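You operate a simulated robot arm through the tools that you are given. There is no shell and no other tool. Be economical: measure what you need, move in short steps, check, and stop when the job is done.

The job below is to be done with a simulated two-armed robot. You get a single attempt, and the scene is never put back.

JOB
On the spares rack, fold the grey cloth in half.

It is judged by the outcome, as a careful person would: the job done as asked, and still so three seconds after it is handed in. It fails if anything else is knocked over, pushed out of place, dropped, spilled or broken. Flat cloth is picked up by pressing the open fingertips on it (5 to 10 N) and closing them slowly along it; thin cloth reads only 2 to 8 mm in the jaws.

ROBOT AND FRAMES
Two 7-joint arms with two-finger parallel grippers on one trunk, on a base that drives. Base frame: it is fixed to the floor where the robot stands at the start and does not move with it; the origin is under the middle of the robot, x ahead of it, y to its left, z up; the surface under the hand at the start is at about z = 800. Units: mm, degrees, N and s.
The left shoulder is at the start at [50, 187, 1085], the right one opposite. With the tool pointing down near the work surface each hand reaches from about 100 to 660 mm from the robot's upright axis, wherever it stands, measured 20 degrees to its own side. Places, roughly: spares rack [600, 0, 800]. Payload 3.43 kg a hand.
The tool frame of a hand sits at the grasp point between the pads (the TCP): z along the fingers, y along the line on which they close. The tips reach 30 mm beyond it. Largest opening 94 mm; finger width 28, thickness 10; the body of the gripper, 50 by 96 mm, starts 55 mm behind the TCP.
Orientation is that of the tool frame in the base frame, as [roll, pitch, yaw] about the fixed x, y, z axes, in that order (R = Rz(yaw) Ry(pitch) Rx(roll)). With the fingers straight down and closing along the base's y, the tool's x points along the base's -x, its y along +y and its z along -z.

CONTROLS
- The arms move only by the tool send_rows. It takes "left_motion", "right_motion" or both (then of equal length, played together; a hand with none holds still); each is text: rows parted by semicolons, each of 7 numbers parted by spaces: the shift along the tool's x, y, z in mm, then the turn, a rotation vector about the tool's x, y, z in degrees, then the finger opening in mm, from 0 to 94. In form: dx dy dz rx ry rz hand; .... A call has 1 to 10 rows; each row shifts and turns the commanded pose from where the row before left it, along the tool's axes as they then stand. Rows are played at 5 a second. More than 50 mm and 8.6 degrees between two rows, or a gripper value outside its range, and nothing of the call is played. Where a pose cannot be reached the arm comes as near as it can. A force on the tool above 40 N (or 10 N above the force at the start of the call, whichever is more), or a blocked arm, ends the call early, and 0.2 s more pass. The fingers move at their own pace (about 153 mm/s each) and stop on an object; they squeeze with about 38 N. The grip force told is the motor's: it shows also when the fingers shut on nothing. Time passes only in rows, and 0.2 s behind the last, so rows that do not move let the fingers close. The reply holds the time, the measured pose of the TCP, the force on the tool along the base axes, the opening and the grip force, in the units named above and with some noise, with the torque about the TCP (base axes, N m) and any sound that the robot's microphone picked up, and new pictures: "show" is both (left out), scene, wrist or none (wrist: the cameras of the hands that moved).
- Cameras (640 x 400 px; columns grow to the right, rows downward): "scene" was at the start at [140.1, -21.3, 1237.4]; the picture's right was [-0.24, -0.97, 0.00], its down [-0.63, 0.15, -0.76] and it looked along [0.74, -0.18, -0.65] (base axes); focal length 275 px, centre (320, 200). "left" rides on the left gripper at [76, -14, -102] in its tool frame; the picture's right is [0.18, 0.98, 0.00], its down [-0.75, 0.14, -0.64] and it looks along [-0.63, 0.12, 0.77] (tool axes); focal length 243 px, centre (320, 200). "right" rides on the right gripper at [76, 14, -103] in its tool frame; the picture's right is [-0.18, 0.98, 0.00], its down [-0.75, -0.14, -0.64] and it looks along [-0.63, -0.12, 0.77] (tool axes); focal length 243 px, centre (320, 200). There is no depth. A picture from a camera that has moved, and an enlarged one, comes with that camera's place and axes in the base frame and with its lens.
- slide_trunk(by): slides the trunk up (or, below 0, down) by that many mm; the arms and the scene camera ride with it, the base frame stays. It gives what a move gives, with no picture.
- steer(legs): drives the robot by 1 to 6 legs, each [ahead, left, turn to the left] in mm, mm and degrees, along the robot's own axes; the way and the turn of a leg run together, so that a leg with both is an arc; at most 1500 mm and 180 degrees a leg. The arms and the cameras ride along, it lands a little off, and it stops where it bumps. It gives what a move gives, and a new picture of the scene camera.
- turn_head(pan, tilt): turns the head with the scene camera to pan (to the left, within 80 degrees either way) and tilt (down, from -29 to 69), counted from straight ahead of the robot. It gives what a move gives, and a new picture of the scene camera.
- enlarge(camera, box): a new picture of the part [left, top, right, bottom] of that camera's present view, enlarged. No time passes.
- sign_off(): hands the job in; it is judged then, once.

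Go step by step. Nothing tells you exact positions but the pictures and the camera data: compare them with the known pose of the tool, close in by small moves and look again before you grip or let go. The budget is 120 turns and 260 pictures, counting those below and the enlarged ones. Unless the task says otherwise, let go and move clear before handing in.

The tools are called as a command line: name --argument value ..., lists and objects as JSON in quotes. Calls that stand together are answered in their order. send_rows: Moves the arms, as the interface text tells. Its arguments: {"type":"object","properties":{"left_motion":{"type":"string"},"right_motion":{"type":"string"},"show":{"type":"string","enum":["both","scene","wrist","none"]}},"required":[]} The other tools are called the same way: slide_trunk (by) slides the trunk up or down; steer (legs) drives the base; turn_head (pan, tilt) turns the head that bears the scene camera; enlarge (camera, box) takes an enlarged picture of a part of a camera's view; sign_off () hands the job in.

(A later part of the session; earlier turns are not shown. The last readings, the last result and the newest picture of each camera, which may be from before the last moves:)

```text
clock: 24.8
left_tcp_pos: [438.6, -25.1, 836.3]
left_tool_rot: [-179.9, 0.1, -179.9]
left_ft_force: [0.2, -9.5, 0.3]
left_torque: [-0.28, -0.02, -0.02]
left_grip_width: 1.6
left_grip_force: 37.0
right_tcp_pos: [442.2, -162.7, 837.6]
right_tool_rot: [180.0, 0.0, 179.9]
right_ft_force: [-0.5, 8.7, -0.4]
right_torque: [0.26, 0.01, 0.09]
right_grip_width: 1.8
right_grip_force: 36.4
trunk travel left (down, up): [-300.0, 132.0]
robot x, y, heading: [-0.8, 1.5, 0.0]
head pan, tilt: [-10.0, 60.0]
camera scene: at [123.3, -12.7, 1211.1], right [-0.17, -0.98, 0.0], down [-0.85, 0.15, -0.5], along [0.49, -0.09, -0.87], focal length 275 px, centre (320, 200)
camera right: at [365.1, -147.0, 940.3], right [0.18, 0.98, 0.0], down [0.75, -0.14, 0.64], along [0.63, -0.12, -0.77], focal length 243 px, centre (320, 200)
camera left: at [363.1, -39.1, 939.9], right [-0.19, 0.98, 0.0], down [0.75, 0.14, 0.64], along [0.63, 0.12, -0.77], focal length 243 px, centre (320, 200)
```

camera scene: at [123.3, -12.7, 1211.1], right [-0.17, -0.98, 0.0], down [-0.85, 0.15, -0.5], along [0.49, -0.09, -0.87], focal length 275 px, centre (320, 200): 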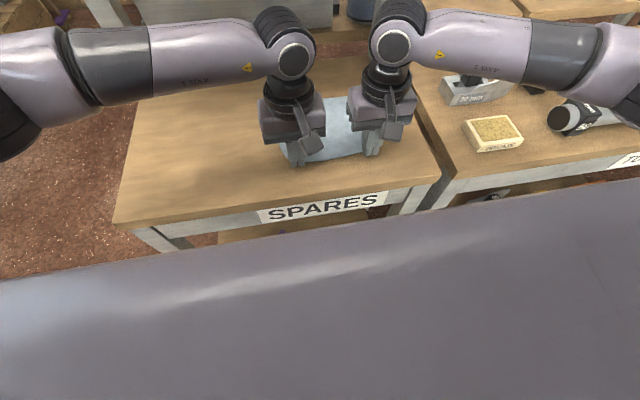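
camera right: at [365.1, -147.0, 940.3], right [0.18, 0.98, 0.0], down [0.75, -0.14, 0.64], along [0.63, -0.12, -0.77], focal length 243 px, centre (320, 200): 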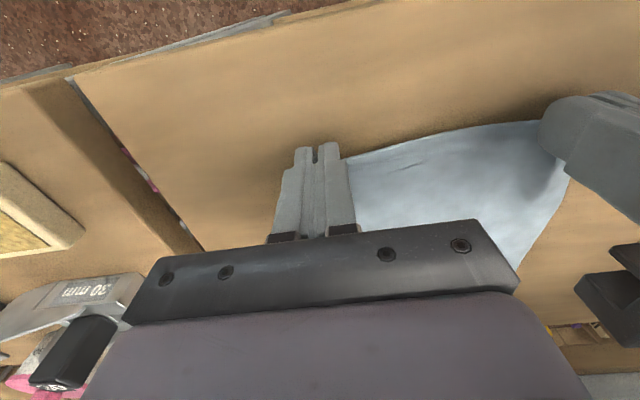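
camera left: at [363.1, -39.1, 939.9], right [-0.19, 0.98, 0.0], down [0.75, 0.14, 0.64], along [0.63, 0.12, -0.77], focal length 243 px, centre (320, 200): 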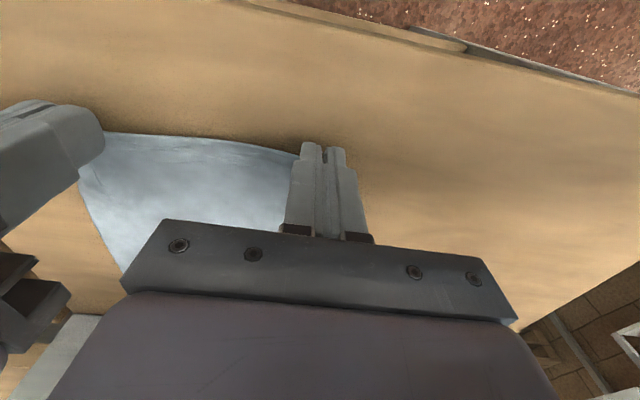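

The cloth lies flat again and I still hold it, so I'll draw it about 60 mm towards the robot. That lets the far edge be reached with upright tools. Then I'll press and open so the pinch pleats spread out.

send_rows --left_motion "10 0 1 0 0 0 0; 10 0 0 0 0 0 0; 10 0 0 0 0 0 0; 10 0 0 0 0 0 0; 10 0 0 0 0 0 0; 7 0 1 0 0 0 0; 0 0 1 0 0 0 0; 0 0 0 0 0 0 0" --right_motion "10 0 1 0 0 0 0; 10 0 0 0 0 0 0; 10 0 0 0 0 0 0; 10 0 0 0 0 0 0; 10 0 0 0 0 0 0; 10 0 1 0 0 0 0; 0 0 1 0 0 0 0; 0 0 0 0 0 0 0" --show "scene"

```text
clock: 26.6
left_tcp_pos: [381.6, -24.2, 834.2]
left_tool_rot: [-179.9, 0.0, -179.9]
left_ft_force: [0.3, -11.1, -0.8]
left_torque: [-0.33, -0.01, -0.1]
left_grip_width: 1.9
left_grip_force: 36.6
right_tcp_pos: [380.8, -162.0, 833.6]
right_tool_rot: [180.0, 0.0, -180.0]
right_ft_force: [0.3, 11.2, -0.3]
right_torque: [0.35, -0.01, 0.09]
right_grip_width: 2.1
right_grip_force: 36.6
trunk travel left (down, up): [-300.0, 132.0]
robot x, y, heading: [1.5, -0.3, 0.1]
head pan, tilt: [-10.0, 60.0]
camera scene: at [123.3, -12.7, 1211.1], right [-0.17, -0.98, 0.0], down [-0.85, 0.15, -0.5], along [0.49, -0.09, -0.87], focal length 275 px, centre (320, 200)
```

scene: 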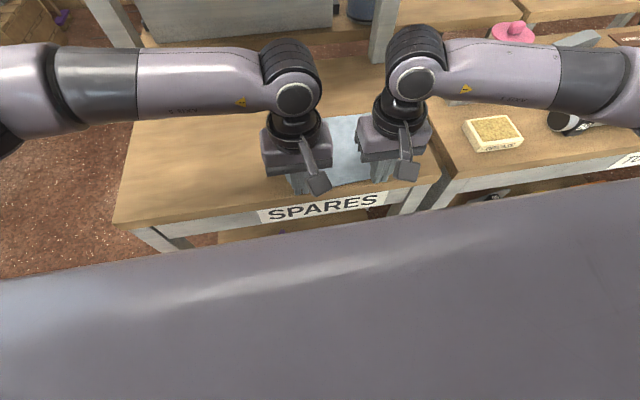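

The cloth came along with the hands. Now I'll press and open slowly to spread the pleats, then lift.

send_rows --left_motion "0 0 2 0 0 0 0; 0 0 1.5 0 0 0 2; 0 0 0 0 0 0 6; 0 0 0 0 0 0 10; 0 0 0 0 0 0 14; 0 0 0 0 0 0 18; 0 0 0 0 0 0 22; 0 0 0 0 0 0 26; 0 0 -20 0 0 0 26; 0 0 -20 0 0 0 26" --right_motion "0 0 2 0 0 0 0; 0 0 1.5 0 0 0 2; 0 0 0 0 0 0 6; 0 0 0 0 0 0 10; 0 0 0 0 0 0 14; 0 0 0 0 0 0 18; 0 0 0 0 0 0 22; 0 0 0 0 0 0 26; 0 0 -20 0 0 0 26; 0 0 -20 0 0 0 26" --show "wrist"

```text
clock: 28.8
left_tcp_pos: [381.5, -24.9, 870.4]
left_tool_rot: [-179.9, -0.1, -179.9]
left_ft_force: [0.3, 0.3, -0.3]
left_torque: [0.02, -0.01, 0.02]
left_grip_width: 26.3
left_grip_force: 0.0
right_tcp_pos: [382.3, -161.6, 870.8]
right_tool_rot: [-179.9, 0.1, 179.9]
right_ft_force: [0.1, -0.5, 0.1]
right_torque: [0.01, -0.01, -0.05]
right_grip_width: 25.7
right_grip_force: 0.1
trunk travel left (down, up): [-300.0, 132.0]
robot x, y, heading: [1.2, -1.0, -0.1]
head pan, tilt: [-10.0, 60.0]
camera right: at [305.7, -147.1, 974.6], right [0.18, 0.98, 0.0], down [0.75, -0.14, 0.64], along [0.63, -0.12, -0.77], focal length 243 px, centre (320, 200)
camera left: at [305.6, -38.8, 972.4], right [-0.19, 0.98, 0.0], down [0.75, 0.14, 0.64], along [0.63, 0.12, -0.77], focal length 243 px, centre (320, 200)
```

right: 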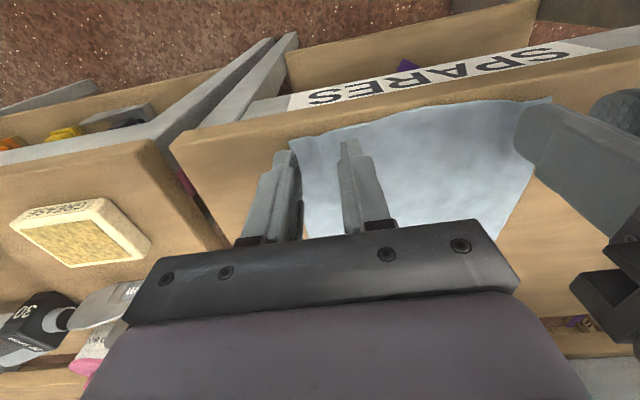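
left: 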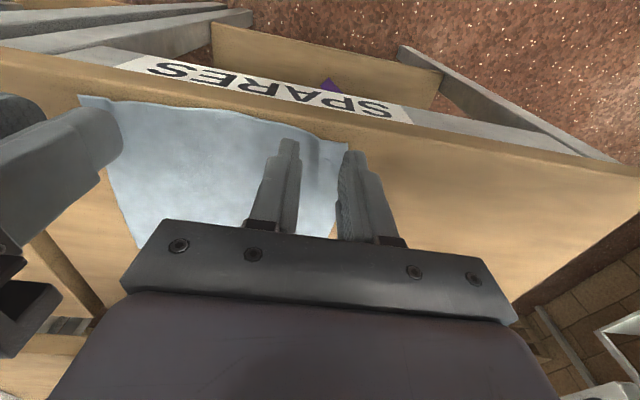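

The pleats opened out well and the cloth is flat, with its near edge at x ≈ 380–386. Now I'll move over the far edge, turn each hand 90° so the cameras face outward, and fold from far to near, which lets the tilt help.

send_rows --left_motion "-41 2.5 -8 0 0 0 26; -41 2.5 -8 0 0 0 26; -41 2.5 -8 0 0 0 26; -38 2.5 -5 0 0 0 26; 0 0 0 0 0 8.2 26; 0 0 0 0 0 8.2 26; 0 0 0 0 0 8.2 26; 0 0 0 0 0 8.2 26; 0 0 0 0 0 8.2 26; 0 0 0 0 0 8.2 26" --right_motion "-41 -3.5 -8 0 0 0 26; -41 -3.5 -8 0 0 0 26; -41 -3.5 -8 0 0 0 26; -38 -3.5 -5 0 0 0 26; 0 0 0 0 0 -8.2 26; 0 0 0 0 0 -8.2 26; 0 0 0 0 0 -8.2 26; 0 0 0 0 0 -8.2 26; 0 0 0 0 0 -8.2 26; 0 0 0 0 0 -8.2 26" --show "none"

send_rows --left_motion "0 0 0 0 0 8.2 26; 0 0 0 0 0 8.2 26; 0 0 0 0 0 8.2 26; 0 0 0 0 0 8.2 26; 0 0 0 0 0 8 26; 0 0 0 0 0 0 26" --right_motion "0 0 0 0 0 -8.2 26; 0 0 0 0 0 -8.2 26; 0 0 0 0 0 -8.2 26; 0 0 0 0 0 -8.2 26; 0 0 0 0 0 -8 26; 0 0 0 0 0 0 26" --show "both"

```text
clock: 31.0
left_tcp_pos: [545.1, -13.8, 898.6]
left_tool_rot: [-180.0, 0.0, 139.0]
left_ft_force: [0.2, -0.3, 1.0]
left_torque: [0.01, -0.03, 0.01]
left_grip_width: 25.9
left_grip_force: 0.1
left hand out of reach, approached as far as the arm can: row 10
right_tcp_pos: [542.5, -175.9, 900.8]
right_tool_rot: [179.9, 0.0, -144.5]
right_ft_force: [-0.2, 0.2, -0.2]
right_torque: [0.0, -0.02, 0.02]
right_grip_width: 26.0
right_grip_force: 0.0
right hand out of reach, approached as far as the arm can: row 9, 10
trunk travel left (down, up): [-300.0, 132.0]
robot x, y, heading: [-1.6, -1.1, -0.1]
head pan, tilt: [-10.0, 60.0]
```

```text
clock: 32.4
left_tcp_pos: [492.3, 21.0, 863.7]
left_tool_rot: [179.8, -0.1, 126.0]
left_ft_force: [-0.1, -0.2, 0.7]
left_torque: [0.03, 0.01, 0.01]
left_grip_width: 26.3
left_grip_force: 0.0
left hand out of reach, approached as far as the arm can: row 1, 2, 3, 4, 5
right_tcp_pos: [542.4, -176.8, 899.0]
right_tool_rot: [179.9, -0.1, -144.6]
right_ft_force: [0.1, -0.3, 0.2]
right_torque: [0.01, -0.01, 0.0]
right_grip_width: 26.1
right_grip_force: 0.0
right hand out of reach, approached as far as the arm can: row 1, 2, 3, 4, 5
trunk travel left (down, up): [-300.0, 132.0]
robot x, y, heading: [2.9, 0.9, 0.0]
head pan, tilt: [-10.0, 60.0]
camera scene: at [123.4, -13.1, 1211.1], right [-0.17, -0.98, 0.0], down [-0.85, 0.15, -0.5], along [0.49, -0.09, -0.87], focal length 275 px, centre (320, 200)
camera right: at [471.4, -208.6, 1003.3], right [-0.42, 0.91, 0.0], down [0.7, 0.32, 0.64], along [0.58, 0.27, -0.77], focal length 243 px, centre (320, 200)
camera left: at [436.3, 73.9, 967.2], right [0.69, 0.73, 0.0], down [0.56, -0.53, 0.64], along [0.47, -0.44, -0.77], focal length 243 px, centre (320, 200)
```

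scene: 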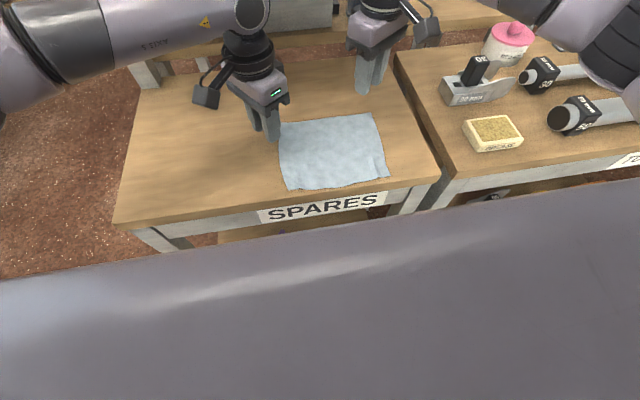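
right: 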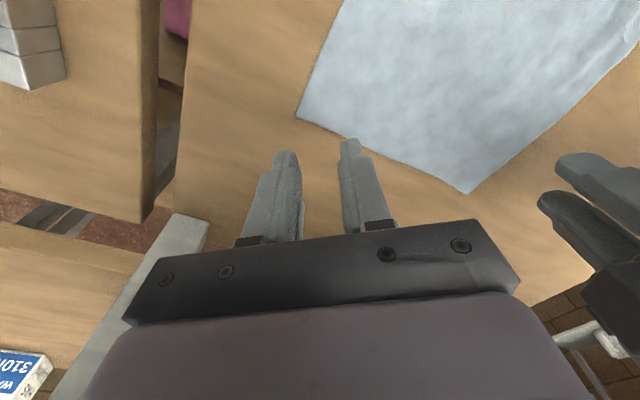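
left: 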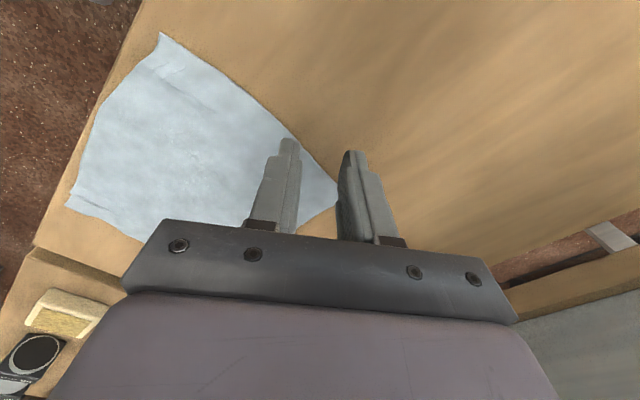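

The wrists can't turn the full 90° outward, so I'll use the normal hand direction. The plan is to grip the far edge with a short overlap and fold far to near, tilting the tools outward so the edge is turned over. First I'll turn the hands back.

send_rows --left_motion "0 0 -6 0 0 -7.7 26; 0 0 -6 0 0 -7.7 26; 0 0 -6 0 0 -7.7 26; 0 0 -6 0 0 -7.7 26; 0 0 -6 0 0 -7.7 26; 0 0 -6 0 0 -7.7 26; 0 0 0 0 0 -7.8 26; 0 0 0 0 0 0 26" --right_motion "0 0 0 0 0 7.1 26; 0 0 0 0 0 7.1 26; 0 0 0 0 0 7.1 26; 0 0 0 0 0 7.1 26; 0 0 0 0 0 7.1 26; 0 0 0 0 0 0 26; 0 0 0 0 0 0 26; 0 0 0 0 0 0 26" --show "none"

```text
clock: 34.2
left_tcp_pos: [491.9, 21.2, 900.3]
left_tool_rot: [179.8, 0.2, -179.8]
left_ft_force: [-0.2, 1.2, -1.2]
left_torque: [0.0, -0.01, 0.0]
left_grip_width: 26.2
left_grip_force: 0.0
right_tcp_pos: [542.1, -175.3, 899.8]
right_tool_rot: [179.9, -0.1, 180.0]
right_ft_force: [0.6, 0.1, 0.2]
right_torque: [0.01, 0.0, 0.05]
right_grip_width: 26.0
right_grip_force: 0.2
trunk travel left (down, up): [-300.0, 132.0]
robot x, y, heading: [0.1, -1.2, -0.0]
head pan, tilt: [-10.0, 60.0]
```

Both hands are upright again. I'll move them over the far corners, which I estimate at (547, −5) and (545, −204).

send_rows --left_motion "-30 -24.5 15 0 0 0 26; -30 -24.5 15 0 0 0 26; 0 0 15 0 0 0 26; 0 0 0 0 0 0 26" --right_motion "-8 -6 15 0 0 0 26; 0 0 15 0 0 0 26; 0 0 15 0 0 0 26; 0 0 0 0 0 0 26" --show "both"

```text
clock: 35.2
left_tcp_pos: [551.7, -27.3, 856.3]
left_tool_rot: [179.9, 0.2, -180.0]
left_ft_force: [-0.2, 0.6, 1.2]
left_torque: [-0.02, -0.03, 0.01]
left_grip_width: 26.2
left_grip_force: 0.1
right_tcp_pos: [550.0, -181.9, 855.1]
right_tool_rot: [-180.0, -0.1, -180.0]
right_ft_force: [-0.5, 0.2, -0.1]
right_torque: [0.02, 0.02, -0.02]
right_grip_width: 25.9
right_grip_force: 0.0
trunk travel left (down, up): [-300.0, 132.0]
robot x, y, heading: [2.4, -1.3, 0.2]
head pan, tilt: [-10.0, 60.0]
camera scene: at [123.3, -12.6, 1211.1], right [-0.17, -0.98, 0.0], down [-0.85, 0.15, -0.5], along [0.49, -0.09, -0.87], focal length 275 px, centre (320, 200)
camera right: at [473.8, -167.5, 958.2], right [0.18, 0.98, 0.0], down [0.75, -0.14, 0.64], along [0.63, -0.12, -0.77], focal length 243 px, centre (320, 200)
camera left: at [475.8, -42.1, 959.0], right [-0.18, 0.98, 0.0], down [0.75, 0.14, 0.65], along [0.63, 0.12, -0.76], focal length 243 px, centre (320, 200)
```

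scene: 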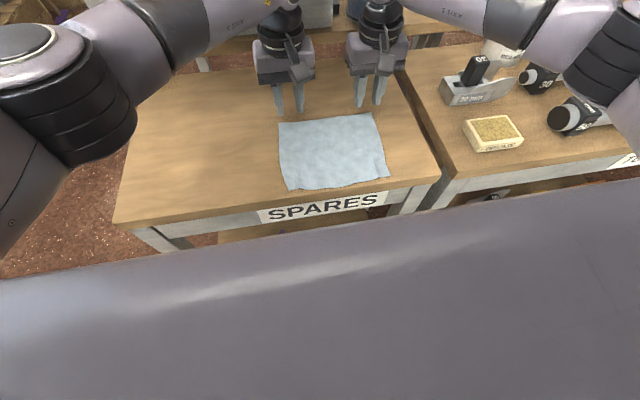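
right: 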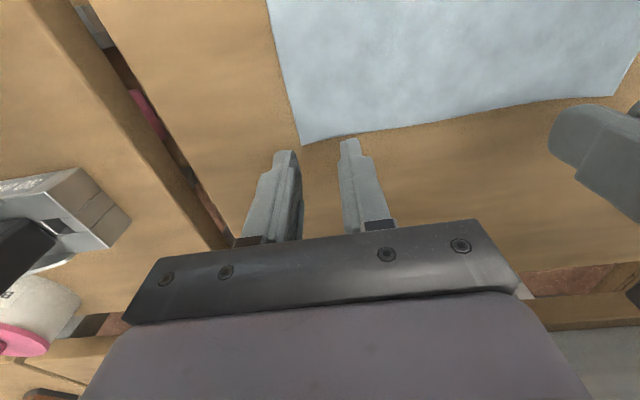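
left: 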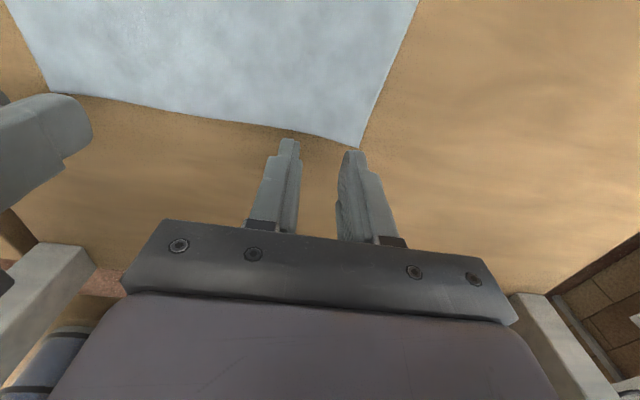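

The far edge is at x ≈ 551 near the grips. I'll place the fingers for about 9 mm of overlap and go down to just above contact.

send_rows --left_motion "-4 5 0 0 0 0 24; 0 0 12 0 0 0 24; 0 0 11 0 0 0 24; 0 0 0 0 0 0 24" --right_motion "-6 9 0 0 0 0 24; 0 0 12 0 0 0 24; 0 0 10 0 0 0 24; 0 0 0 0 0 0 24" --show "wrist"

```text
clock: 36.2
left_tcp_pos: [555.6, -22.8, 832.8]
left_tool_rot: [179.8, 0.2, -179.8]
left_ft_force: [-0.4, -0.1, 0.1]
left_torque: [-0.01, 0.02, 0.02]
left_grip_width: 24.0
left_grip_force: 0.1
right_tcp_pos: [557.2, -172.6, 832.1]
right_tool_rot: [-180.0, 0.0, -180.0]
right_ft_force: [-0.8, 0.8, 0.2]
right_torque: [-0.04, 0.01, 0.0]
right_grip_width: 24.2
right_grip_force: 0.1
trunk travel left (down, up): [-300.0, 132.0]
robot x, y, heading: [1.2, -1.8, 0.0]
head pan, tilt: [-10.0, 60.0]
camera right: at [479.7, -157.3, 935.3], right [0.18, 0.98, 0.0], down [0.75, -0.14, 0.64], along [0.63, -0.12, -0.77], focal length 243 px, centre (320, 200)
camera left: at [479.3, -37.0, 935.1], right [-0.19, 0.98, 0.0], down [0.75, 0.14, 0.65], along [0.63, 0.12, -0.76], focal length 243 px, centre (320, 200)
```

right: 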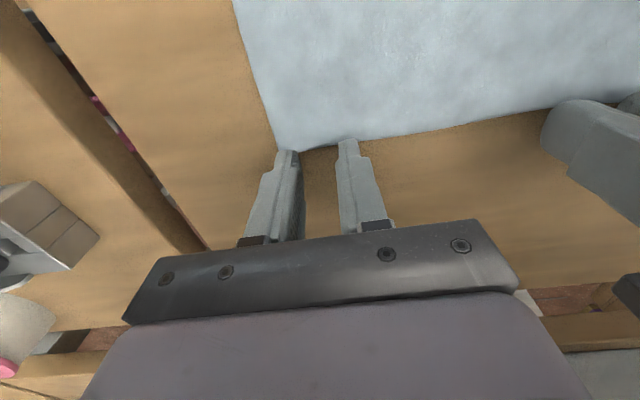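
left: 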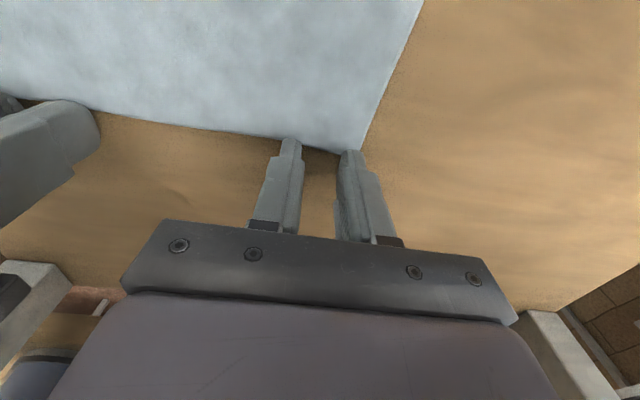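

The overlap is 6–7 mm. I'll add 2–3 mm and press.

send_rows --left_motion "2 0 0 0 0 0 24; 0 0 1.5 0 0 0 24; 0 0 1 0 0 0 24; 0 0 0 0 0 0 24" --right_motion "3.5 0 0 0 0 0 24; 0 0 1 0 0 0 24; 0 0 1 0 0 0 24; 0 0 0 0 0 0 24" --show "none"

```text
clock: 37.2
left_tcp_pos: [553.5, -22.8, 832.0]
left_tool_rot: [179.9, 0.3, -179.9]
left_ft_force: [0.9, -0.2, 8.6]
left_torque: [-0.02, 0.04, -0.02]
left_grip_width: 23.8
left_grip_force: 0.0
right_tcp_pos: [551.7, -171.8, 832.4]
right_tool_rot: [180.0, 0.2, -180.0]
right_ft_force: [-0.3, -0.4, 0.5]
right_torque: [0.01, -0.01, 0.0]
right_grip_width: 23.8
right_grip_force: 0.1
trunk travel left (down, up): [-300.0, 132.0]
robot x, y, heading: [0.1, -2.0, -0.1]
head pan, tilt: [-10.0, 60.0]
```

The left hand presses at 8.6 N, and the right needs about 1.5 mm more.

send_rows --left_motion "0 0 0 0 0 0 24; 0 0 0 0 0 0 24; 0 0 0 0 0 0 24" --right_motion "-0.5 0 0.8 0 0 0 24; 0 0 0.6 0 0 0 24; 0 0 0 0 0 0 24" --show "none"

```text
clock: 38.0
left_tcp_pos: [553.5, -23.1, 831.3]
left_tool_rot: [179.8, 0.4, -180.0]
left_ft_force: [3.0, -2.2, 10.5]
left_torque: [-0.09, 0.04, 0.02]
left_grip_width: 23.8
left_grip_force: 0.1
right_tcp_pos: [552.8, -171.0, 832.1]
right_tool_rot: [-180.0, 0.1, -180.0]
right_ft_force: [-1.0, 2.1, 8.1]
right_torque: [0.06, 0.09, 0.02]
right_grip_width: 24.0
right_grip_force: 0.2
trunk travel left (down, up): [-300.0, 132.0]
robot x, y, heading: [-0.7, -2.9, 0.0]
head pan, tilt: [-10.0, 60.0]
```

Both hands press with 8–10 N, so I'll close slowly.

send_rows --left_motion "0 -0.3 0 0 0 0 21; 0 -0.3 0 0 0 0 18; 0 -0.3 0 0 0 0 15; 0 -0.3 0 0 0 0 12; 0 -0.3 0 0 0 0 9; 0 -0.3 0 0 0 0 6; 0 0 0 0 0 0 3; 0 0 0 0 0 0 1; 0 0 0 0 0 0 0" --right_motion "0 0.3 0 0 0 0 21; 0 0.3 0 0 0 0 18; 0 0.3 0 0 0 0 15; 0 0.3 0 0 0 0 12; 0 0.3 0 0 0 0 9; 0 0.3 0 0 0 0 6; 0 0 0 0 0 0 3; 0 0 0 0 0 0 1; 0 0 0 0 0 0 0" --show "wrist"

```text
clock: 40.0
left_tcp_pos: [553.5, -24.8, 832.2]
left_tool_rot: [179.9, 0.4, -179.9]
left_ft_force: [0.6, -2.9, 12.8]
left_torque: [-0.07, 0.13, 0.03]
left_grip_width: 1.5
left_grip_force: 36.6
right_tcp_pos: [551.9, -170.8, 831.2]
right_tool_rot: [-180.0, 0.2, 180.0]
right_ft_force: [-0.9, 0.9, 14.4]
right_torque: [-0.03, 0.18, -0.02]
right_grip_width: 0.1
right_grip_force: 33.0
trunk travel left (down, up): [-300.0, 132.0]
robot x, y, heading: [3.5, 0.5, 0.0]
head pan, tilt: [-10.0, 60.0]
camera right: at [475.6, -156.0, 934.3], right [0.18, 0.98, 0.0], down [0.75, -0.14, 0.64], along [0.63, -0.12, -0.76], focal length 243 px, centre (320, 200)
camera left: at [476.5, -39.5, 933.9], right [-0.19, 0.98, 0.0], down [0.75, 0.14, 0.65], along [0.64, 0.12, -0.76], focal length 243 px, centre (320, 200)
```

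right: 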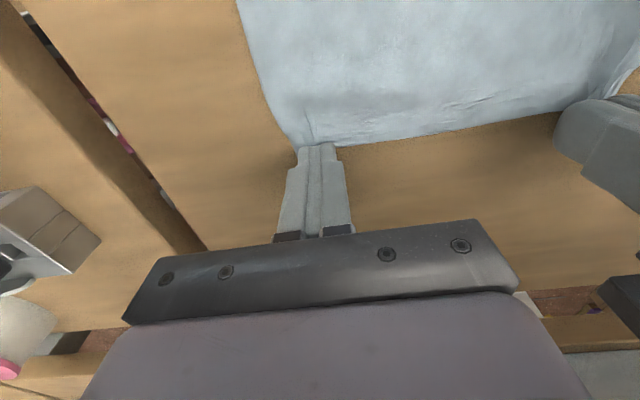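
left: 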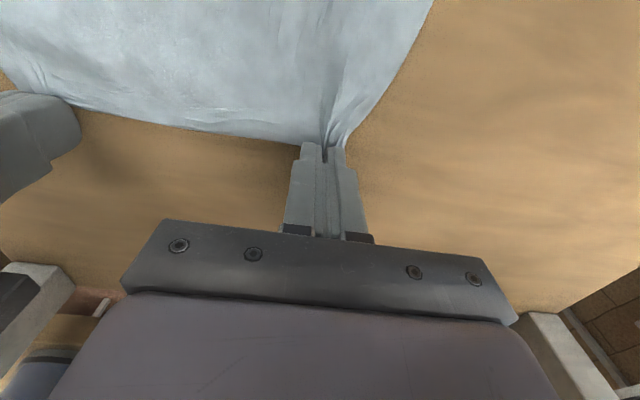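

The left hand has the cloth but the right closed empty (0.1 mm). I'll redo the right with more overlap.

send_rows --right_motion "0 0 -4 0 0 0 0; 0 0 0 0 0 0 24; 5 0 0 0 0 0 24; 0 0 2 0 0 0 24; 0 0 1 0 0 0 24; 0 0 0 0 0 0 24" --show "wrist"

```text
clock: 41.4
left_tcp_pos: [553.4, -25.2, 832.5]
left_tool_rot: [179.9, 0.3, -179.8]
left_ft_force: [-2.9, -1.6, 20.3]
left_torque: [-0.03, 0.33, 0.05]
left_grip_width: 1.8
left_grip_force: 36.5
right_tcp_pos: [547.0, -170.3, 831.6]
right_tool_rot: [-180.0, 0.1, -180.0]
right_ft_force: [0.8, -0.9, 0.1]
right_torque: [0.02, 0.04, 0.01]
right_grip_width: 23.9
right_grip_force: 0.0
trunk travel left (down, up): [-300.0, 132.0]
robot x, y, heading: [-2.6, -0.1, 0.0]
head pan, tilt: [-10.0, 60.0]
camera right: at [470.1, -156.1, 934.9], right [0.18, 0.98, 0.0], down [0.75, -0.14, 0.64], along [0.63, -0.12, -0.77], focal length 243 px, centre (320, 200)
```

right: 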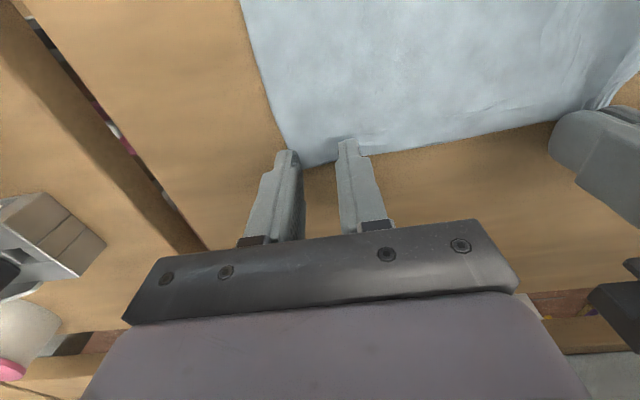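

The outer finger was just off the side of the cloth. I'll shift the right hand 6 mm inward and a little out, then press.

send_rows --right_motion "0 0 -3 0 0 0 24; -3 6.5 0 0 0 0 24; 0 0 3 0 0 0 24; 0 0 1.2 0 0 0 24; 0 0 1 0 0 0 24; 0 0 0 0 0 0 24" --show "none"

```text
clock: 42.8
left_tcp_pos: [553.9, -24.4, 832.7]
left_tool_rot: [179.8, 0.4, -179.8]
left_ft_force: [0.1, -1.5, 16.5]
left_torque: [-0.07, 0.18, 0.03]
left_grip_width: 1.7
left_grip_force: 36.3
right_tcp_pos: [550.2, -163.6, 832.3]
right_tool_rot: [-180.0, 0.2, -180.0]
right_ft_force: [-2.3, -2.2, 9.9]
right_torque: [-0.13, 0.17, -0.01]
right_grip_width: 24.1
right_grip_force: 0.2
trunk travel left (down, up): [-300.0, 132.0]
robot x, y, heading: [-1.6, -1.9, -0.2]
head pan, tilt: [-10.0, 60.0]
```

The right hand now presses at about 10 N, so I'll close it slowly.

send_rows --right_motion "0 0 0 0 0 0 21; 0 0 0 0 0 0 18; 0 0 0 0 0 0 15; 0 0 0 0 0 0 12; 0 0 0 0 0 0 9; 0 0 0 0 0 0 6; 0 0 0 0 0 0 3; 0 0 0 0 0 0 1; 0 0 0 0 0 0 0" --show "wrist"

```text
clock: 44.8
left_tcp_pos: [552.9, -24.5, 831.2]
left_tool_rot: [179.9, 0.4, 180.0]
left_ft_force: [3.8, -8.4, 12.0]
left_torque: [-0.2, 0.03, 0.09]
left_grip_width: 1.7
left_grip_force: 36.5
right_tcp_pos: [549.9, -163.9, 831.6]
right_tool_rot: [179.8, 0.2, -179.9]
right_ft_force: [-1.4, 10.1, 19.3]
right_torque: [0.22, 0.18, -0.03]
right_grip_width: 2.1
right_grip_force: 36.3
trunk travel left (down, up): [-300.0, 132.0]
robot x, y, heading: [-0.4, -0.3, -0.1]
head pan, tilt: [-10.0, 60.0]
camera right: at [473.0, -148.2, 934.3], right [0.18, 0.98, 0.0], down [0.75, -0.14, 0.64], along [0.63, -0.12, -0.76], focal length 243 px, centre (320, 200)
```

right: 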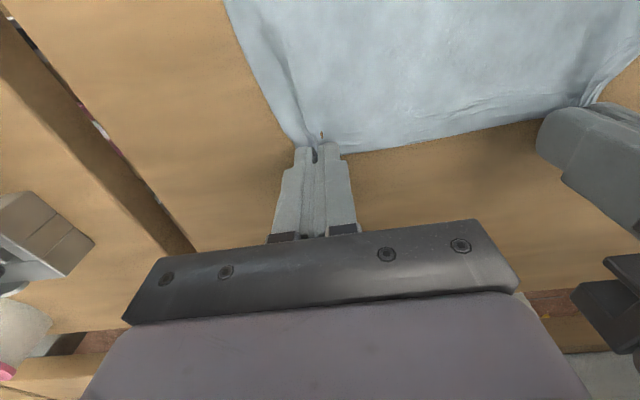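

Both far corners are held. I'll lift along the arc towards the robot, tilting the fingers outward step by step, and check halfway.

send_rows --left_motion "8.7 -1 -25 0 -7 0 0; 11.9 -1 -25.1 0 -7 0 0; 15.8 0 -22.6 0 -7 0 0; 20.4 0 -19.2 0 -7 0 0; 24 0 -14 0 -7 0 0; 0 0 0 0 0 0 0" --right_motion "8.7 1 -25 0 -7 0 0; 11.9 1 -25.1 0 -7 0 0; 15.8 0 -22.6 0 -7 0 0; 20.4 0 -19.2 0 -7 0 0; 24 0 -14 0 -7 0 0; 0 0 0 0 0 0 0" --show "both"

```text
clock: 46.2
left_tcp_pos: [454.2, -28.8, 909.7]
left_tool_rot: [179.8, 35.3, 180.0]
left_ft_force: [-0.2, -4.6, 1.5]
left_torque: [-0.14, -0.04, -0.05]
left_grip_width: 1.6
left_grip_force: 36.8
right_tcp_pos: [453.3, -162.4, 905.6]
right_tool_rot: [180.0, 35.1, -180.0]
right_ft_force: [-0.6, 3.8, -0.1]
right_torque: [0.11, 0.04, 0.07]
right_grip_width: 2.1
right_grip_force: 36.3
trunk travel left (down, up): [-300.0, 132.0]
robot x, y, heading: [-1.6, -0.5, -0.2]
head pan, tilt: [-10.0, 60.0]
camera scene: at [123.4, -12.7, 1211.1], right [-0.17, -0.98, 0.0], down [-0.85, 0.15, -0.5], along [0.49, -0.09, -0.87], focal length 275 px, centre (320, 200)
camera right: at [331.5, -148.4, 946.2], right [0.15, 0.98, 0.11], down [0.25, -0.14, 0.96], along [0.96, -0.12, -0.26], focal length 243 px, centre (320, 200)
camera left: at [332.9, -42.7, 948.9], right [-0.15, 0.98, -0.1], down [0.24, 0.14, 0.96], along [0.96, 0.12, -0.26], focal length 243 px, centre (320, 200)
```

scene: 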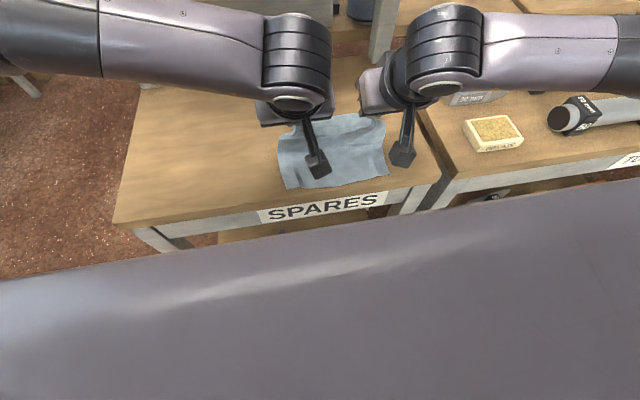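
right: 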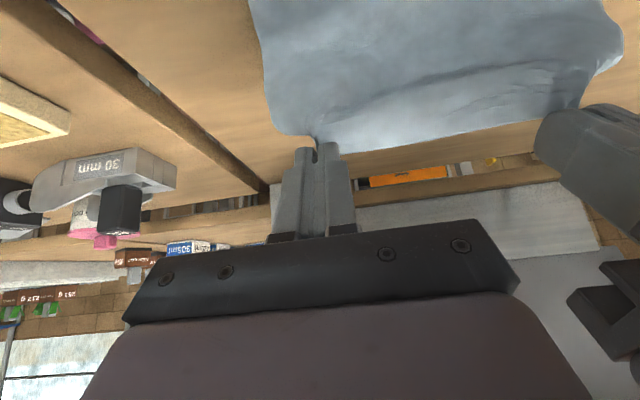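
left: 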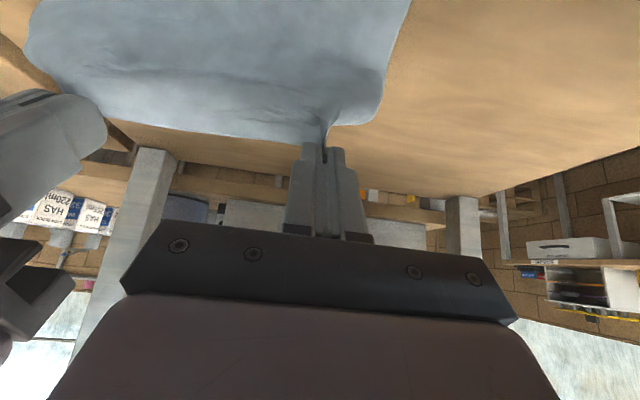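

Both arms follow well, and the cloth comes over from the far side. I'll continue the arc with more tilt.

send_rows --left_motion "25.8 0 -8 0 -7 0 0; 27.4 0 -3.8 0 -6 0 0; 23.9 0 -0.6 0 -5 0 0; 0 0 0 0 0 0 0" --right_motion "25.8 0 -8 0 -7 0 0; 27.4 0 -3.8 0 -6 0 0; 23.9 0 -0.6 0 -5 0 0; 0 0 0 0 0 0 0" --show "both"

```text
clock: 47.2
left_tcp_pos: [391.3, -28.2, 867.6]
left_tool_rot: [179.6, 53.2, 179.9]
left_ft_force: [-0.2, 0.3, 0.4]
left_torque: [0.0, 0.03, 0.01]
left_grip_width: 1.5
left_grip_force: 36.7
right_tcp_pos: [389.2, -156.3, 868.5]
right_tool_rot: [179.2, 52.0, 179.9]
right_ft_force: [0.1, -0.3, -0.4]
right_torque: [0.02, -0.02, -0.02]
right_grip_width: 2.0
right_grip_force: 36.6
right hand out of reach, approached as far as the arm can: row 3
trunk travel left (down, up): [-300.0, 132.0]
robot x, y, heading: [1.8, 1.3, -0.3]
head pan, tilt: [-10.0, 60.0]
camera scene: at [123.3, -12.9, 1211.1], right [-0.17, -0.98, 0.0], down [-0.85, 0.15, -0.5], along [0.49, -0.09, -0.87], focal length 275 px, centre (320, 200)
camera right: at [261.9, -143.1, 872.3], right [0.11, 0.98, 0.15], down [-0.04, -0.15, 0.99], along [0.99, -0.11, 0.02], focal length 243 px, centre (320, 200)
camera left: at [263.6, -42.4, 867.3], right [-0.11, 0.98, -0.14], down [-0.06, 0.14, 0.99], along [0.99, 0.12, 0.05], focal length 243 px, centre (320, 200)
```

scene: 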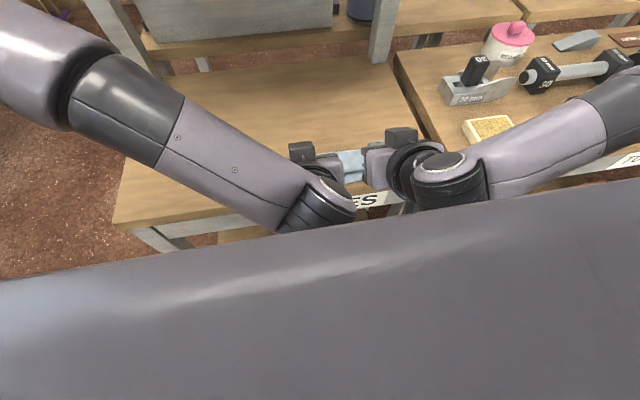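
right: 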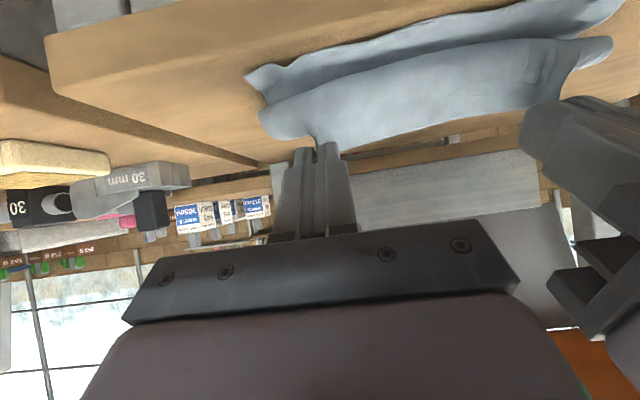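
left: 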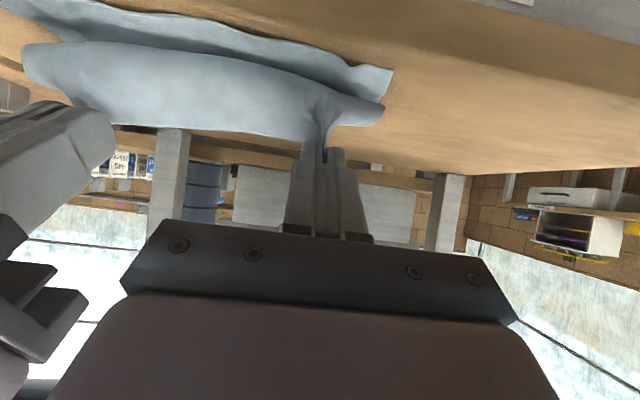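

The fold is coming over properly, but the right arm is near its limit close to the body. I'll use the trunk to lower both hands the rest of the way.

slide_trunk --by -18

steer --legs '[[-12, 0, 0]]'

enlarge --camera "left" --box '[0, 0, 640, 400]'

enlarge --camera "right" --box '[0, 0, 640, 400]'

```text
clock: 47.9
left_tcp_pos: [391.5, -26.7, 848.0]
left_tool_rot: [179.7, 53.2, -180.0]
left_ft_force: [-0.2, 0.5, -0.5]
left_torque: [0.0, -0.01, -0.01]
left_grip_width: 1.5
left_grip_force: 36.4
right_tcp_pos: [390.2, -156.0, 850.4]
right_tool_rot: [179.3, 52.1, 179.9]
right_ft_force: [-0.6, 0.2, -0.1]
right_torque: [-0.05, -0.01, -0.03]
right_grip_width: 1.7
right_grip_force: 36.0
trunk travel left (down, up): [-282.0, 150.0]
robot x, y, heading: [0.2, 0.3, -0.2]
head pan, tilt: [-10.0, 60.0]
```

```text
clock: 48.6
left_tcp_pos: [378.8, -26.8, 849.8]
left_tool_rot: [179.6, 53.1, 179.9]
left_ft_force: [-0.5, 0.9, 0.1]
left_torque: [0.01, 0.03, -0.01]
left_grip_width: 1.7
left_grip_force: 36.1
right_tcp_pos: [377.3, -156.4, 850.1]
right_tool_rot: [179.3, 52.0, 179.9]
right_ft_force: [-0.2, -0.2, -1.1]
right_torque: [-0.01, 0.0, 0.06]
right_grip_width: 1.9
right_grip_force: 36.5
trunk travel left (down, up): [-282.0, 150.0]
robot x, y, heading: [-12.5, -0.3, -0.1]
head pan, tilt: [-10.0, 60.0]
camera scene: at [111.1, -12.6, 1193.2], right [-0.17, -0.98, 0.0], down [-0.85, 0.15, -0.5], along [0.49, -0.09, -0.87], focal length 275 px, centre (320, 200)
```

scene: 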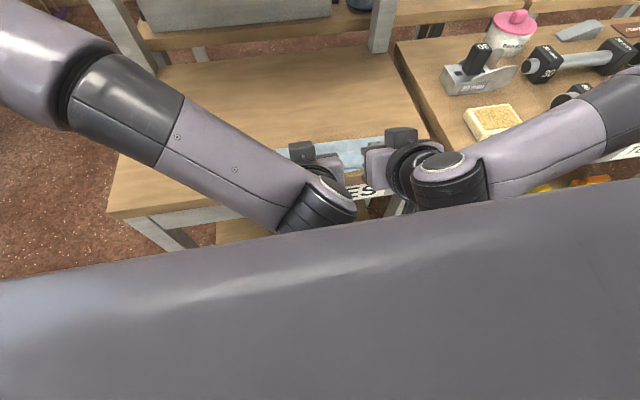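

```text
1.00 times, centred on (320, 200) of left (not enlarged: the box is as wide or as high as the picture)
camera zoom: at [251.5, -42.3, 849.7], right [-0.11, 0.98, -0.14], down [-0.06, 0.14, 0.99], along [0.99, 0.12, 0.05], focal length 243 px, centre (320, 200)
```

zoom: 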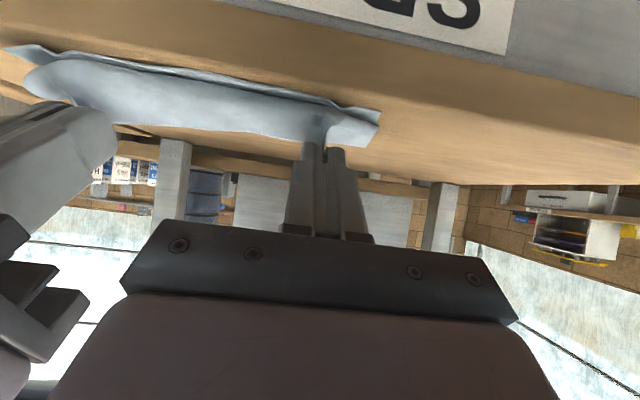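

```text
1.00 times, centred on (320, 200) of right (not enlarged: the box is as wide or as high as the picture)
camera zoom: at [250.0, -142.8, 854.6], right [0.1, 0.98, 0.15], down [-0.04, -0.15, 0.99], along [0.99, -0.11, 0.02], focal length 243 px, centre (320, 200)
```

zoom: 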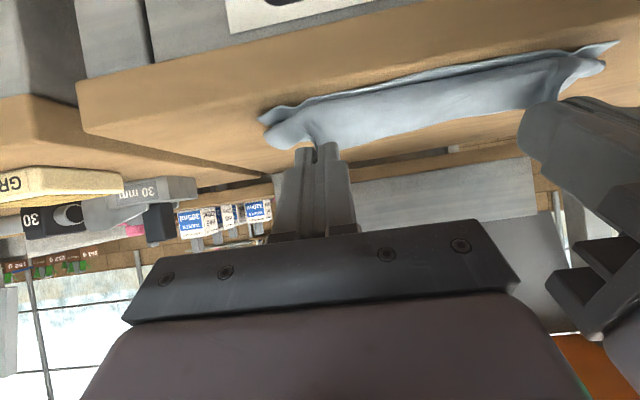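

I'll check the far side of the fold in the scene view.

enlarge --camera "scene" --box '[260, 110, 440, 222]'

```text
3.56 times, centred on (350, 166) of scene
camera zoom: at [111.1, -12.6, 1193.2], right [-0.17, -0.98, 0.0], down [-0.85, 0.15, -0.5], along [0.49, -0.09, -0.87], focal length 976 px, centre (213, 321)
```

zoom: 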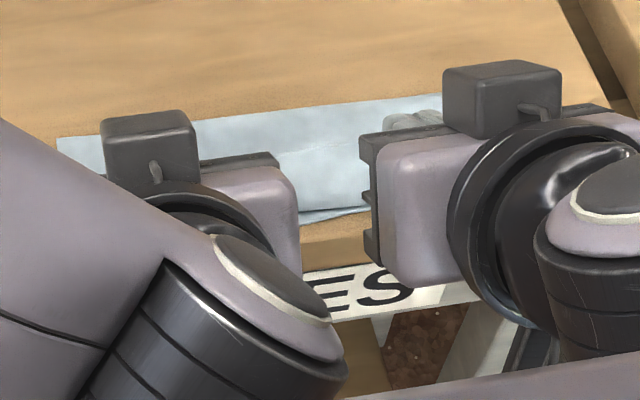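

The fold line has been pulled to x ≈ 452 and should be about 467. I'll lift back to re-lay the bottom half, then come down more steeply so it isn't peeled up again.

send_rows --left_motion "-29.9 0 -10.4 0 0 0 0; -35 0 4.6 0 0 0 0; -18.7 0 21 0 0 0 0; -12.8 0 21.6 0 0 0 0; 0 0 0 0 0 0 0" --right_motion "-29.9 0 -10.4 0 0 0 0; -35 0 4.6 0 0 0 0; -18.7 0 21 0 0 0 0; -12.8 0 21.6 0 0 0 0; 0 0 0 0 0 0 0" --show "both"

```text
clock: 49.8
left_tcp_pos: [470.6, -26.8, 903.6]
left_tool_rot: [179.8, 53.3, 179.9]
left_ft_force: [0.2, -0.2, -0.8]
left_torque: [0.03, 0.0, 0.01]
left_grip_width: 1.5
left_grip_force: 36.4
right_tcp_pos: [467.0, -155.4, 902.8]
right_tool_rot: [179.1, 51.9, 179.9]
right_ft_force: [0.0, 0.2, 0.1]
right_torque: [-0.04, -0.02, -0.01]
right_grip_width: 1.8
right_grip_force: 36.5
trunk travel left (down, up): [-282.0, 150.0]
robot x, y, heading: [-7.4, 0.5, -0.2]
head pan, tilt: [-10.0, 60.0]
camera scene: at [111.4, -12.7, 1193.1], right [-0.17, -0.98, 0.0], down [-0.85, 0.15, -0.5], along [0.49, -0.09, -0.87], focal length 275 px, centre (320, 200)
camera right: at [339.4, -141.6, 906.9], right [0.1, 0.98, 0.15], down [-0.04, -0.15, 0.99], along [0.99, -0.11, 0.02], focal length 243 px, centre (320, 200)
camera left: at [341.0, -41.1, 904.6], right [-0.11, 0.98, -0.14], down [-0.06, 0.14, 0.99], along [0.99, 0.12, 0.05], focal length 243 px, centre (320, 200)
```

scene: 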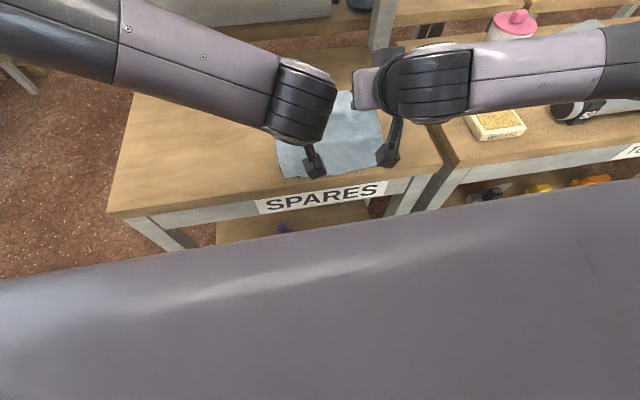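
right: 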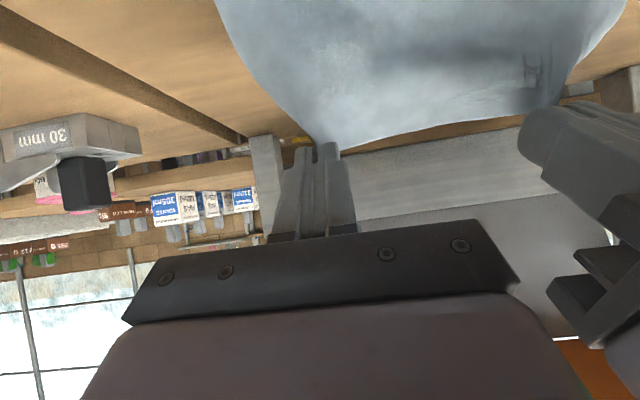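
left: 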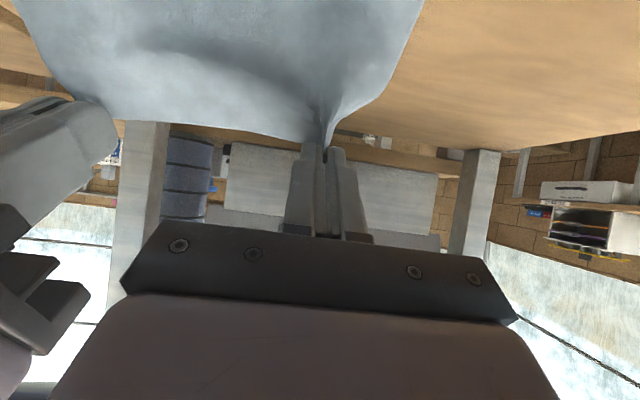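

The sheet hangs cleanly again. I'll come down along a path shifted outward and steeper.

send_rows --left_motion "13.3 0 -7.4 0 0 0 0; 18.7 0 -9.6 0 0 0 0; 20.7 0 -5.6 0 0 0 0; 20.8 0 -4.2 0 0 0 0; 19.6 0 -2.6 0 0 0 0; 0 0 0 0 0 0 0" --right_motion "13.3 0 -7.4 0 0 0 0; 18.7 0 -9.6 0 0 0 0; 20.7 0 -5.6 0 0 0 0; 20.8 0 -4.2 0 0 0 0; 19.6 0 -2.6 0 0 0 0; 0 0 0 0 0 0 0" --show "both"

enlarge --camera "scene" --box '[260, 90, 440, 202]'

```text
clock: 51.2
left_tcp_pos: [385.9, -28.6, 846.2]
left_tool_rot: [179.7, 53.2, 180.0]
left_ft_force: [0.3, -0.7, 0.7]
left_torque: [0.0, 0.02, -0.01]
left_grip_width: 1.7
left_grip_force: 36.4
right_tcp_pos: [385.4, -158.5, 846.5]
right_tool_rot: [179.2, 52.0, 179.9]
right_ft_force: [0.3, 0.7, -1.0]
right_torque: [0.0, 0.0, 0.01]
right_grip_width: 1.9
right_grip_force: 36.3
trunk travel left (down, up): [-282.0, 150.0]
robot x, y, heading: [-13.7, -0.1, 0.1]
head pan, tilt: [-10.0, 60.0]
camera scene: at [111.4, -12.7, 1193.1], right [-0.17, -0.98, 0.0], down [-0.85, 0.15, -0.5], along [0.49, -0.09, -0.87], focal length 275 px, centre (320, 200)
camera right: at [256.7, -143.8, 851.4], right [0.1, 0.98, 0.15], down [-0.04, -0.15, 0.99], along [0.99, -0.11, 0.02], focal length 243 px, centre (320, 200)
camera left: at [258.3, -42.2, 847.1], right [-0.11, 0.98, -0.14], down [-0.06, 0.14, 0.99], along [0.99, 0.12, 0.05], focal length 243 px, centre (320, 200)
```

scene: 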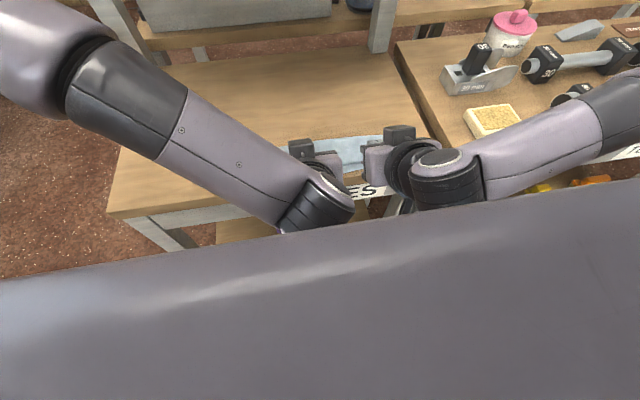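
right: 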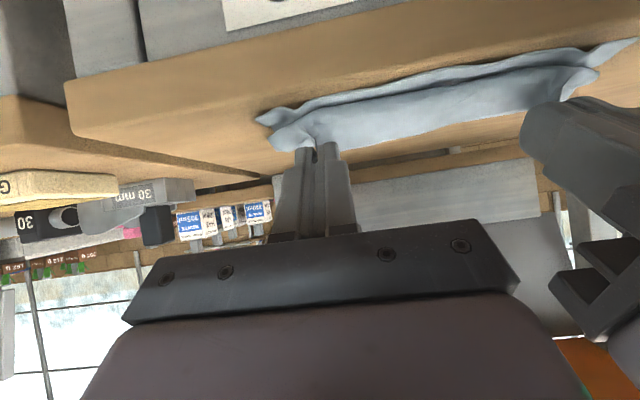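
left: 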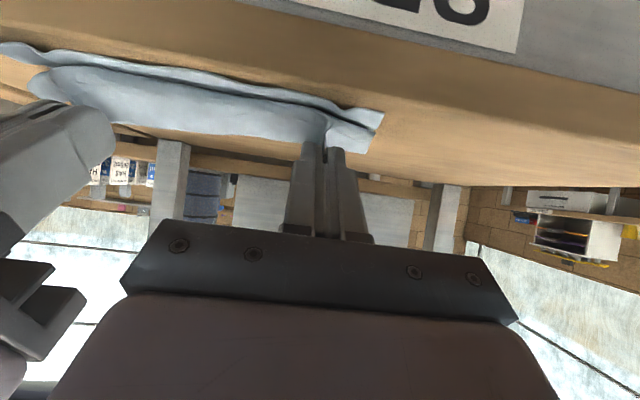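

```text
3.56 times, centred on (350, 146) of scene
camera zoom: at [111.4, -12.7, 1193.1], right [-0.17, -0.98, 0.0], down [-0.85, 0.15, -0.5], along [0.49, -0.09, -0.87], focal length 976 px, centre (213, 392)
```

zoom: 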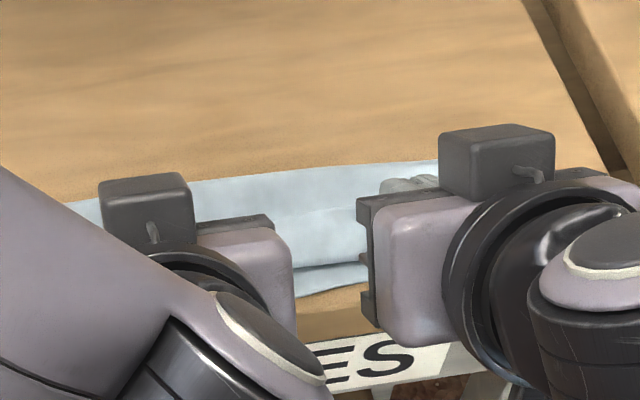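

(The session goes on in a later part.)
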